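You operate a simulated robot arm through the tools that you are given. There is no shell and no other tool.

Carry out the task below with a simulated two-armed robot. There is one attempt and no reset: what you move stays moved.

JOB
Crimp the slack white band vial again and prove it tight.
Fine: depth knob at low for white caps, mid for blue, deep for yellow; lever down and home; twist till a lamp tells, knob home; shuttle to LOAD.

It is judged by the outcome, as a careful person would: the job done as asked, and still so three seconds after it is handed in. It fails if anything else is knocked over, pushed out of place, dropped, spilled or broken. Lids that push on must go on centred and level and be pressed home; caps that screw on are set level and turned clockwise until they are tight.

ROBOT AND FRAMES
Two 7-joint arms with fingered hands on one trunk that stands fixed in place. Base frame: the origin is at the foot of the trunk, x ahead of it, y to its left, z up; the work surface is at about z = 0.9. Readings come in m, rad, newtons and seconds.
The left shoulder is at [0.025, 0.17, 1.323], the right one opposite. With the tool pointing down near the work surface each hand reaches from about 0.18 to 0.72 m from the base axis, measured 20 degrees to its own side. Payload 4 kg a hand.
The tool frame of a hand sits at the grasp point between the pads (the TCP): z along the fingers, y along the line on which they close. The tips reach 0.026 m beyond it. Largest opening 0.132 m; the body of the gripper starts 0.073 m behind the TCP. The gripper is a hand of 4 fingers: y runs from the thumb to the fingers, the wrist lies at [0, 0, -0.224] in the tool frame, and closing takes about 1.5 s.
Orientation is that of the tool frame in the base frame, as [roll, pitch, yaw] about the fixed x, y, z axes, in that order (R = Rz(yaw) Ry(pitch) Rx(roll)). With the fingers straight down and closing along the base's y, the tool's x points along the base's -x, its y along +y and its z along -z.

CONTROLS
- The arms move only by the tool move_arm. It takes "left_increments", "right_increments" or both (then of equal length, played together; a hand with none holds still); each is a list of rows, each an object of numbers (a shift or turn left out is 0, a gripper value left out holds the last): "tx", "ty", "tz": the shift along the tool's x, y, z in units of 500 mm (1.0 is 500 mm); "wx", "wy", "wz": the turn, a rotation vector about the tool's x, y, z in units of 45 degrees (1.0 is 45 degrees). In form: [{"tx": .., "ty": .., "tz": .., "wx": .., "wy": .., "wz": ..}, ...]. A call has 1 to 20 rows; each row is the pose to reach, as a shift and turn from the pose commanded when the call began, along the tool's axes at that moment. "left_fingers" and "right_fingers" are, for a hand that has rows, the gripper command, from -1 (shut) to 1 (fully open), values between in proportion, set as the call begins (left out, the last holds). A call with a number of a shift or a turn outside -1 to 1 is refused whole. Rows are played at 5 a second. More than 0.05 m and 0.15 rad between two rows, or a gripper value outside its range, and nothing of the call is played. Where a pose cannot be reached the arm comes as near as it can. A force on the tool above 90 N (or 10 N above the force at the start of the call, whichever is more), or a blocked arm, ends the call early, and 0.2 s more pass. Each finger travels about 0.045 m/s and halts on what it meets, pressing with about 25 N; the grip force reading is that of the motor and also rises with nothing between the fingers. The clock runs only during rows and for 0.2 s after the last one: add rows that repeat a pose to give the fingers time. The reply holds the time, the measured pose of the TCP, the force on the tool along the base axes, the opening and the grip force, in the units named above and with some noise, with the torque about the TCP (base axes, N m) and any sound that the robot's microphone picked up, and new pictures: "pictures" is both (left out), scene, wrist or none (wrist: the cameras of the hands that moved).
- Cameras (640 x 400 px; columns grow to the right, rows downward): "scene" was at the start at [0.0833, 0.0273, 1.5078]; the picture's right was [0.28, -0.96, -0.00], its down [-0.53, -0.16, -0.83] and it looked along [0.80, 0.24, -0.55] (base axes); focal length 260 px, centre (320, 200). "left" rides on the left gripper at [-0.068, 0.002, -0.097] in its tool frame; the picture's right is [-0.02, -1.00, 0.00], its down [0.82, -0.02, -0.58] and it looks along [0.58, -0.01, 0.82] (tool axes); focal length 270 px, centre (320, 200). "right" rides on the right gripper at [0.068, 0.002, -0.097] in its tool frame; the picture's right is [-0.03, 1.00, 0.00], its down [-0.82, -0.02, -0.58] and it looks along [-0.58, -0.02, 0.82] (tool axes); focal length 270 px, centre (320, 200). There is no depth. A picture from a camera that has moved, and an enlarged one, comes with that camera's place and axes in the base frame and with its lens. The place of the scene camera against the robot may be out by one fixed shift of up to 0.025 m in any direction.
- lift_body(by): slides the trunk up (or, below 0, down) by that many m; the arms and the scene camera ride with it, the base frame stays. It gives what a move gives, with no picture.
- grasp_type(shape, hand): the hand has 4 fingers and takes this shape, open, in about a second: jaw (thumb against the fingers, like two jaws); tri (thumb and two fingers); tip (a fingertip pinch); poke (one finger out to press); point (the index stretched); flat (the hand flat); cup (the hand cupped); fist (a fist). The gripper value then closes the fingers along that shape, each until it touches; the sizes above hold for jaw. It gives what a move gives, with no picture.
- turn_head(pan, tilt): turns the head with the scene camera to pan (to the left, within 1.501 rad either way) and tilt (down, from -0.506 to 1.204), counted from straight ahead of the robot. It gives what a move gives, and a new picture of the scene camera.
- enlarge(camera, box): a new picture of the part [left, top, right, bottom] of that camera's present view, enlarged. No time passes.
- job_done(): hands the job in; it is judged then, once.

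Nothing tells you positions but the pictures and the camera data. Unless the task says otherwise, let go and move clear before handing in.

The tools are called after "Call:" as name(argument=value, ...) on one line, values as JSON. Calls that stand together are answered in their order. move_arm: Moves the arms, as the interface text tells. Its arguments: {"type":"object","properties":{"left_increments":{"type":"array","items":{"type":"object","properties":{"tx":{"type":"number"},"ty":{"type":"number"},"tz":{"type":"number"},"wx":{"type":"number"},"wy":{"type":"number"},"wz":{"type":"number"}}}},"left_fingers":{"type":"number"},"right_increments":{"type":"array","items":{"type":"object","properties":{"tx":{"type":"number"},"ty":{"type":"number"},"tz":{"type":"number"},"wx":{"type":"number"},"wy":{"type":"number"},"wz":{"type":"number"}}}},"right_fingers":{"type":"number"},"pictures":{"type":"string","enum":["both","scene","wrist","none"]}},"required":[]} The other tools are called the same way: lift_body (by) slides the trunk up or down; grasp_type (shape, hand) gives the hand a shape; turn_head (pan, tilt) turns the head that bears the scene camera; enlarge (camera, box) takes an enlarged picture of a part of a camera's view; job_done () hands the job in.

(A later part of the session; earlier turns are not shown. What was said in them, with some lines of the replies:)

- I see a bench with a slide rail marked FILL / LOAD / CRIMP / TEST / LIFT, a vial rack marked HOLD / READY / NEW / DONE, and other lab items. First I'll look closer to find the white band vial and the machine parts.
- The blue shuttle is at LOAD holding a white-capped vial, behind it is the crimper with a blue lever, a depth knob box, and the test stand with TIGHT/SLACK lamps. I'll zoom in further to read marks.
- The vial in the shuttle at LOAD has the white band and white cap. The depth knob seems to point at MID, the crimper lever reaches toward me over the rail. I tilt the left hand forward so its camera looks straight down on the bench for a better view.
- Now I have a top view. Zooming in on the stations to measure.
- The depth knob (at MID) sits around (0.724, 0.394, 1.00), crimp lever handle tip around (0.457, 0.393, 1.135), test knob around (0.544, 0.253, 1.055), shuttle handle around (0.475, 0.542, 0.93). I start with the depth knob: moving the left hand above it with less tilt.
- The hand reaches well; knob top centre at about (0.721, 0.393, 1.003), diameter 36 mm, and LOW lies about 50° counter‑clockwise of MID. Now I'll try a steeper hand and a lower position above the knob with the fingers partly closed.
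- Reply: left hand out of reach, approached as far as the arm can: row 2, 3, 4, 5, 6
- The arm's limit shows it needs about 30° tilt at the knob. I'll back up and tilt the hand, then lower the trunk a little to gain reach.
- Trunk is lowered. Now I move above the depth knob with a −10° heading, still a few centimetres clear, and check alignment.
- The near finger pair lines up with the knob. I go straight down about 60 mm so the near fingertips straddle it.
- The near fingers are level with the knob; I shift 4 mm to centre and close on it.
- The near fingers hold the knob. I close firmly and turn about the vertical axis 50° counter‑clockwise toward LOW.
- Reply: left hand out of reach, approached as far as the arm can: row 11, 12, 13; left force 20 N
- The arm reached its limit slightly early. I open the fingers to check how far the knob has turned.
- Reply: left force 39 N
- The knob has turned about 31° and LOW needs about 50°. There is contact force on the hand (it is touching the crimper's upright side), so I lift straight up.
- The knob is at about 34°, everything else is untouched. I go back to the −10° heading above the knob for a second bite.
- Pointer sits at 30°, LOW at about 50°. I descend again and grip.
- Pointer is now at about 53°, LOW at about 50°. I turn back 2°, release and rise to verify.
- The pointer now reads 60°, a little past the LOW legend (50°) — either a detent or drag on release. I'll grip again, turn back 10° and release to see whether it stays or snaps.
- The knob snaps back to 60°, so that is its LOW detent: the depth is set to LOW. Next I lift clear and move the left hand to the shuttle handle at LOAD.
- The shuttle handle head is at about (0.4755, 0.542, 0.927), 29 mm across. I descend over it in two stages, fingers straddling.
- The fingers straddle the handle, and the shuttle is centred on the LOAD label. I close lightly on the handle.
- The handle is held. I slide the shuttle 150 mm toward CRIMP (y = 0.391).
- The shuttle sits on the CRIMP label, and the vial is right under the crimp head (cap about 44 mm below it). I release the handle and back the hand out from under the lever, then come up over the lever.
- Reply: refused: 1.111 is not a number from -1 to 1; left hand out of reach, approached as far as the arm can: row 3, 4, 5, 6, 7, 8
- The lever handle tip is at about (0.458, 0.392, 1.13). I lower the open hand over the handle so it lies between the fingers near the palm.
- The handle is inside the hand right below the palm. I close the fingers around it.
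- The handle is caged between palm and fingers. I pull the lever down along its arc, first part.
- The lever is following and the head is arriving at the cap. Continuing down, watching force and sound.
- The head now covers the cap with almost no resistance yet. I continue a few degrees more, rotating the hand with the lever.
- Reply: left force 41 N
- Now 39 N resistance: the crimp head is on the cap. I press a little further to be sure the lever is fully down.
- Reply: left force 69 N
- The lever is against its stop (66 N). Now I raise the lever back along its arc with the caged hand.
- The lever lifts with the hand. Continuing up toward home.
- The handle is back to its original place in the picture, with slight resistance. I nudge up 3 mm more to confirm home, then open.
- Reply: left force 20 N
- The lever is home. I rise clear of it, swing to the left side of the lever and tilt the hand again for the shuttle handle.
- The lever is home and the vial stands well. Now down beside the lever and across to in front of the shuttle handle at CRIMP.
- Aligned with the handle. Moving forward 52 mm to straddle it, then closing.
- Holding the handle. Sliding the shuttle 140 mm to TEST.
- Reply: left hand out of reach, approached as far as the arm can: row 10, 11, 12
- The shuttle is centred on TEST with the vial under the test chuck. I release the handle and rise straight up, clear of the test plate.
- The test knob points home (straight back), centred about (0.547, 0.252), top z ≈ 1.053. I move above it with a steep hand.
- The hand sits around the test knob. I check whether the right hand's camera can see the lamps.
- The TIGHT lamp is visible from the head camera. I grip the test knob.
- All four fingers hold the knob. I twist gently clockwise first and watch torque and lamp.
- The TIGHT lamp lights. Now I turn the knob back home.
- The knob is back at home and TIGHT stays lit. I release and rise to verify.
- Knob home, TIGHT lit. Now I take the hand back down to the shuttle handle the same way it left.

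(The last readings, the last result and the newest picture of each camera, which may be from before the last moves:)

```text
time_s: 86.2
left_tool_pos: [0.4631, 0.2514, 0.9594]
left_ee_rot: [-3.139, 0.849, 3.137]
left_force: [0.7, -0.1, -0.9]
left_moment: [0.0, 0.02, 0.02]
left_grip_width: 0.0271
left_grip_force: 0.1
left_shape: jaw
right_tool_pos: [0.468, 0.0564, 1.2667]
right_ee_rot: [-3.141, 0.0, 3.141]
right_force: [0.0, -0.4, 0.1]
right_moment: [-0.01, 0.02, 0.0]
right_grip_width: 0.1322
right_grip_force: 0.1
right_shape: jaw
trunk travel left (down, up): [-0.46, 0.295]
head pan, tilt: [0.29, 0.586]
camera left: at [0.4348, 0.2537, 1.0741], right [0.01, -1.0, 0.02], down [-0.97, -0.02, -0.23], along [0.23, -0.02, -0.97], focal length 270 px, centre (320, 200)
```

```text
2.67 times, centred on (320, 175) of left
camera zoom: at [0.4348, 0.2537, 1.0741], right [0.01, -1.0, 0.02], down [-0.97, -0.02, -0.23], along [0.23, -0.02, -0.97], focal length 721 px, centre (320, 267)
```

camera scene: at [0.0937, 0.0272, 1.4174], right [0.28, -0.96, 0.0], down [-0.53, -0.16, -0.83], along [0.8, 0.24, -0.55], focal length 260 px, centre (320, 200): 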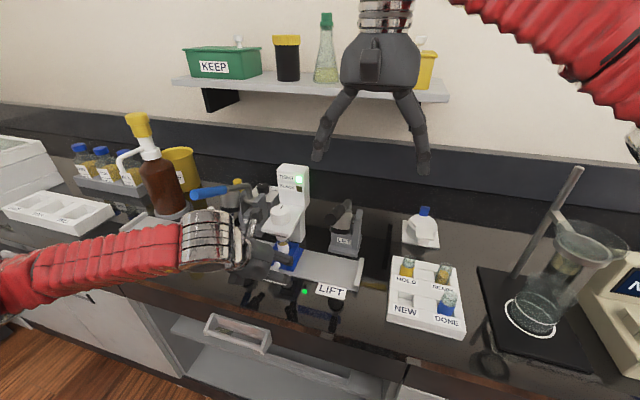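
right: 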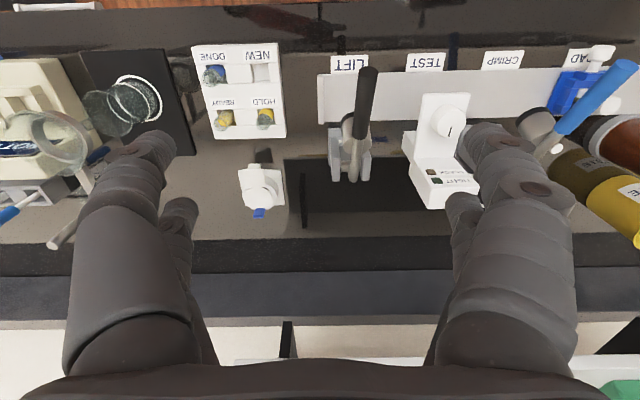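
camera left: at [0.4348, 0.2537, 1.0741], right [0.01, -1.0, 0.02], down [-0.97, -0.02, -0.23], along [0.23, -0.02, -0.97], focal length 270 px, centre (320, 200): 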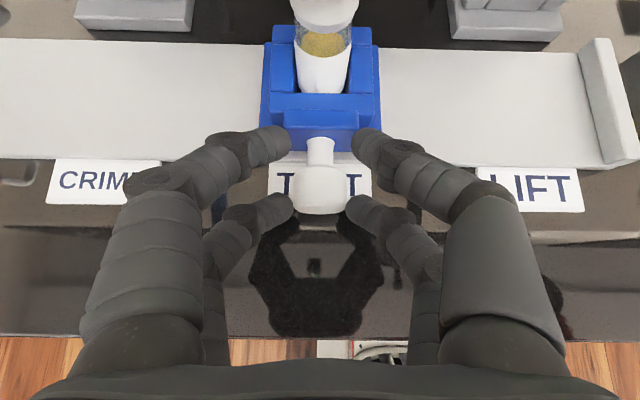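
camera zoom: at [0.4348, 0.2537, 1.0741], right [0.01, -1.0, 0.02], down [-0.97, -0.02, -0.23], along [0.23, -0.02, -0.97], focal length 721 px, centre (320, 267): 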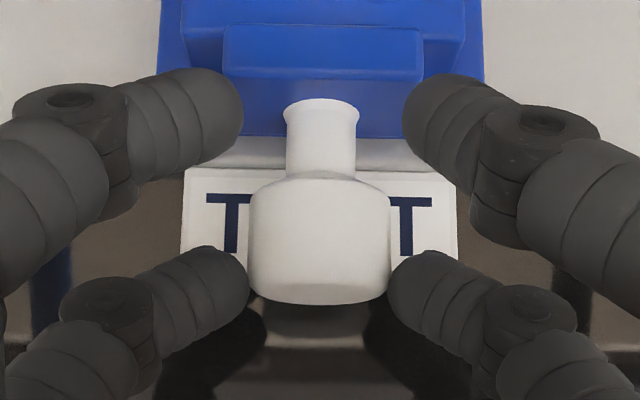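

Handle held at TEST. Sliding the shuttle back 290 mm to LOAD.

Call:
move_arm(left_increments=[{"ty": 0.015}, {"ty": 0.045, "tx": 0.001, "tz": 0.001}, {"ty": 0.08, "tx": 0.003, "tz": 0.002}, {"ty": 0.115, "tx": 0.005, "tz": 0.003}, {"ty": 0.15, "tx": 0.006, "tz": 0.004}, {"ty": 0.185, "tx": 0.006, "tz": 0.004}, {"ty": 0.22, "tx": 0.006, "tz": 0.004}, {"ty": 0.255, "tx": 0.006, "tz": 0.004}, {"ty": 0.29, "tx": 0.006, "tz": 0.004}, {"ty": 0.325, "tx": 0.006, "tz": 0.004}, {"ty": 0.36, "tx": 0.007, "tz": 0.004}, {"ty": 0.395, "tx": 0.007, "tz": 0.004}, {"ty": 0.43, "tx": 0.007, "tz": 0.004}, {"ty": 0.465, "tx": 0.007, "tz": 0.004}, {"ty": 0.5, "tx": 0.007, "tz": 0.004}, {"ty": 0.53, "tx": 0.007, "tz": 0.004}, {"ty": 0.555, "tx": 0.007, "tz": 0.004}, {"ty": 0.572, "tx": 0.007, "tz": 0.004}, {"ty": 0.5802, "tx": 0.007, "tz": 0.004}, {"ty": 0.5802, "tx": 0.007, "tz": 0.004}], pictures="both")

Call:
enlarge(camera="left", box=[200, 60, 440, 210])

Call:
enlarge(camera="scene", box=[100, 165, 340, 315])

```text
time_s: 90.5
left_tool_pos: [0.4631, 0.5411, 0.9554]
left_ee_rot: [3.14, 0.848, 3.138]
left_force: [-0.2, -0.8, 1.0]
left_moment: [-0.03, 0.01, 0.02]
left_grip_width: 0.027
left_grip_force: 0.0
left_shape: jaw
right_tool_pos: [0.469, 0.0569, 1.2679]
right_ee_rot: [-3.141, 0.0, -3.142]
right_force: [-0.3, 0.7, 0.5]
right_moment: [0.03, -0.01, 0.03]
right_grip_width: 0.1318
right_grip_force: 0.0
right_shape: jaw
trunk travel left (down, up): [-0.46, 0.295]
head pan, tilt: [0.29, 0.586]
camera scene: at [0.0936, 0.0272, 1.4174], right [0.28, -0.96, 0.0], down [-0.53, -0.16, -0.83], along [0.8, 0.24, -0.55], focal length 260 px, centre (320, 200)
camera left: at [0.4353, 0.5439, 1.0697], right [0.01, -1.0, 0.02], down [-0.97, -0.02, -0.23], along [0.23, -0.02, -0.97], focal length 270 px, centre (320, 200)
```

scene: 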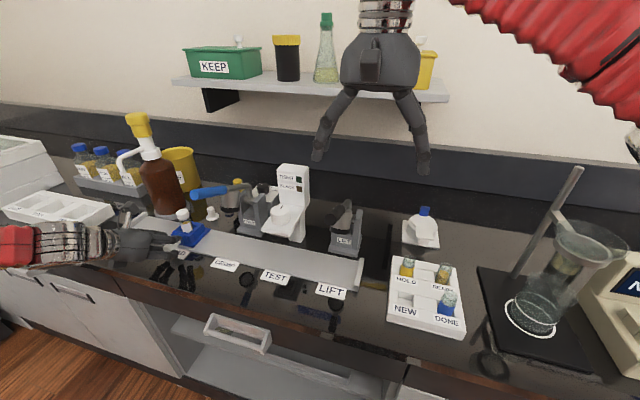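
left: 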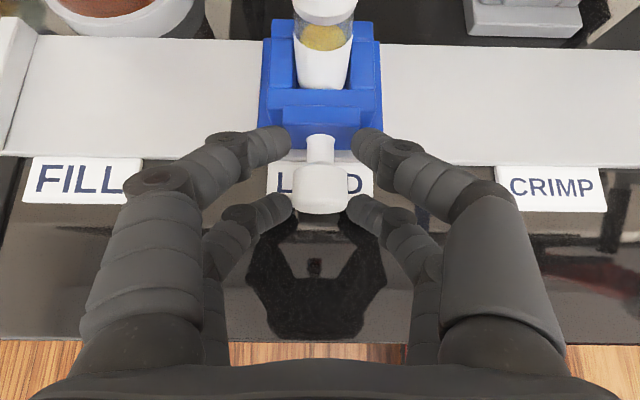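

```text
2.67 times, centred on (320, 135) of left
camera zoom: at [0.4353, 0.5439, 1.0697], right [0.01, -1.0, 0.02], down [-0.97, -0.02, -0.23], along [0.23, -0.02, -0.97], focal length 721 px, centre (320, 373)
```

zoom: 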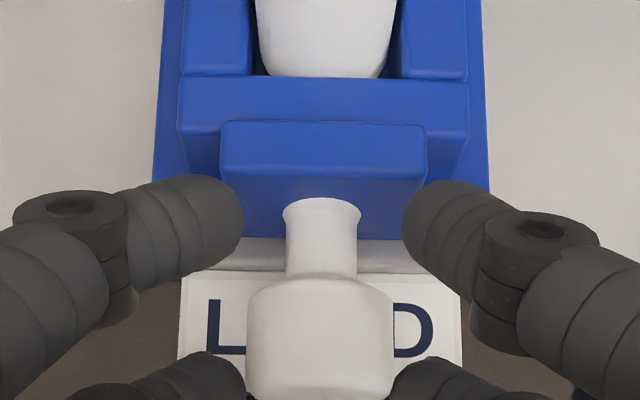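

```text
2.67 times, centred on (220, 240) of scene
camera zoom: at [0.0936, 0.0272, 1.4174], right [0.28, -0.96, 0.0], down [-0.53, -0.16, -0.83], along [0.8, 0.24, -0.55], focal length 693 px, centre (587, 93)
```

zoom: 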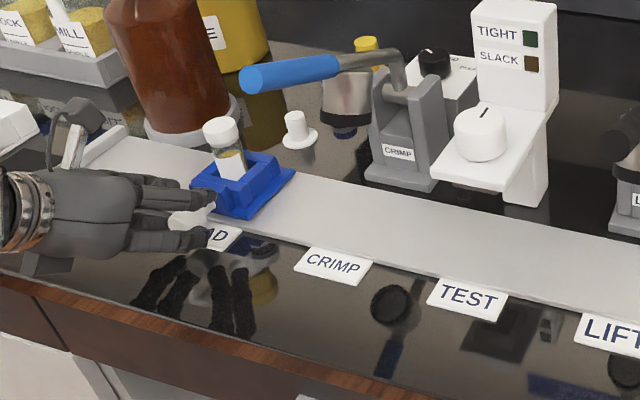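

The shuttle is centred on LOAD. I release the handle and rise straight up, then check everything.

Call:
move_arm(left_increments=[{"tx": 0}, {"tx": 0}, {"tx": 0}, {"tx": 0}, {"tx": 0}], left_fingers=0.09, pictures="none")

Call:
move_arm(left_increments=[{"tx": -0.05, "tz": -0.045}, {"tx": -0.11, "tz": -0.1}, {"tx": -0.17, "tz": -0.155}, {"tx": -0.23, "tz": -0.21}, {"tx": -0.29, "tz": -0.265}, {"tx": -0.35, "tz": -0.32}, {"tx": -0.36, "tz": -0.37}, {"tx": -0.36, "tz": -0.37}], pictures="both")

Call:
enlarge(camera="left", box=[220, 80, 420, 205])

Call:
enlarge(camera="scene", box=[120, 165, 344, 305])

```text
time_s: 91.7
left_tool_pos: [0.4633, 0.5419, 0.9547]
left_ee_rot: [3.141, 0.849, 3.138]
left_force: [-1.2, -0.1, 0.2]
left_moment: [0.01, 0.0, 0.0]
left_grip_width: 0.0712
left_grip_force: 0.0
left_shape: jaw
right_tool_pos: [0.4671, 0.0568, 1.2669]
right_ee_rot: [-3.141, 0.0, 3.141]
right_force: [-0.2, 0.6, 0.9]
right_moment: [0.0, -0.02, 0.01]
right_grip_width: 0.1317
right_grip_force: 0.0
right_shape: jaw
trunk travel left (down, up): [-0.46, 0.295]
head pan, tilt: [0.29, 0.586]
```

```text
time_s: 93.5
left_tool_pos: [0.443, 0.5413, 1.2125]
left_ee_rot: [-3.138, 0.847, 3.138]
left_force: [0.8, 0.0, 0.3]
left_moment: [-0.01, -0.04, -0.02]
left_grip_width: 0.0716
left_grip_force: 0.0
left_shape: jaw
right_tool_pos: [0.4703, 0.0562, 1.2674]
right_ee_rot: [3.139, 0.0, 3.139]
right_force: [-0.1, -0.1, -0.6]
right_moment: [-0.04, 0.01, 0.01]
right_grip_width: 0.1319
right_grip_force: 0.0
right_shape: jaw
trunk travel left (down, up): [-0.46, 0.295]
head pan, tilt: [0.29, 0.586]
camera scene: at [0.0945, 0.0271, 1.4173], right [0.28, -0.96, 0.0], down [-0.53, -0.16, -0.83], along [0.8, 0.24, -0.55], focal length 260 px, centre (320, 200)
camera left: at [0.4166, 0.5443, 1.3278], right [0.01, -1.0, 0.02], down [-0.97, -0.02, -0.23], along [0.23, -0.02, -0.97], focal length 270 px, centre (320, 200)
```

scene: 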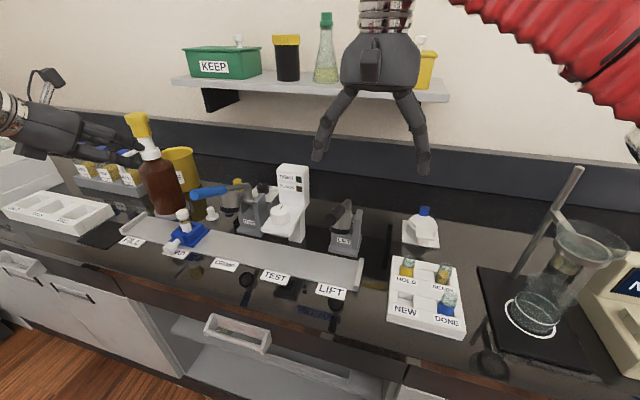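
left: 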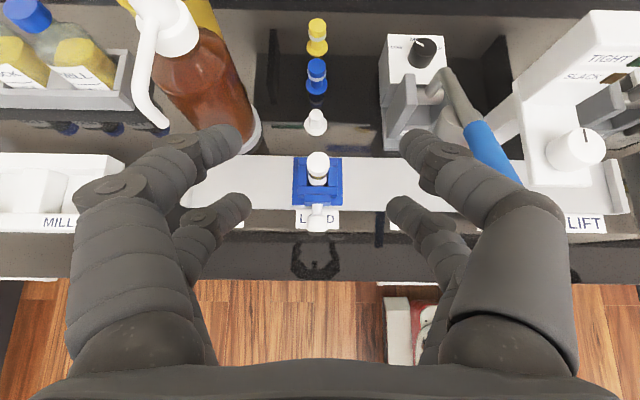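

```text
3.20 times, centred on (320, 142) of left
camera zoom: at [0.4166, 0.5443, 1.3278], right [0.01, -1.0, 0.02], down [-0.97, -0.02, -0.23], along [0.23, -0.02, -0.97], focal length 865 px, centre (320, 384)
```

zoom: 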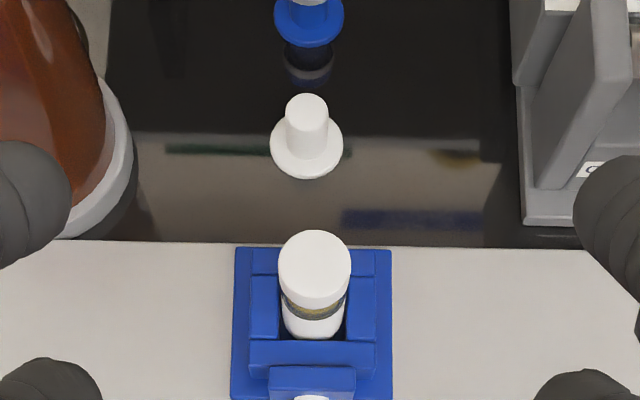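

```text
2.86 times, centred on (232, 235) of scene
camera zoom: at [0.0945, 0.0271, 1.4173], right [0.28, -0.96, 0.0], down [-0.53, -0.16, -0.83], along [0.8, 0.24, -0.55], focal length 742 px, centre (571, 100)
```

zoom: 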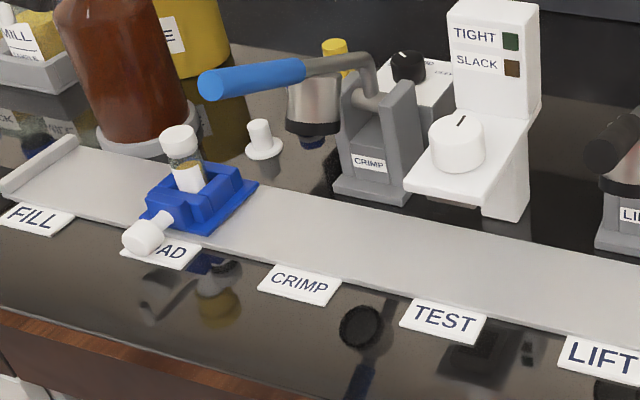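

The checks show the shuttle at LOAD with the white-band vial upright in it, and the crimp lever and test knob both home. The depth knob is at LOW, TIGHT lit during the test, and the hand is clear with nothing else disturbed. Handing in.

Call:
job_done()

```text
The job is handed in.
```

The slack white-band vial has been crimped again and tested tight. I've handed the job in, but no verdict has come back yet.

- **Depth knob:** set to LOW for the white cap. It clicks into place a little past the LOW label and springs back there if moved.
- **Crimp:** with the shuttle at CRIMP, I pulled the lever down to its stop and then raised it fully home.
- **Test:** with the shuttle at TEST, I twisted the knob about 20° clockwise and the green TIGHT lamp lit. I then turned the knob back home.
- **Finish:** the shuttle is back at LOAD with the vial upright in it. The hand is clear of everything.

While I was first turning the depth knob, the hand pressed against the crimper with about 28 N. I lifted off, and the crimper and lever looked unchanged in the pictures afterwards. Nothing else was disturbed.
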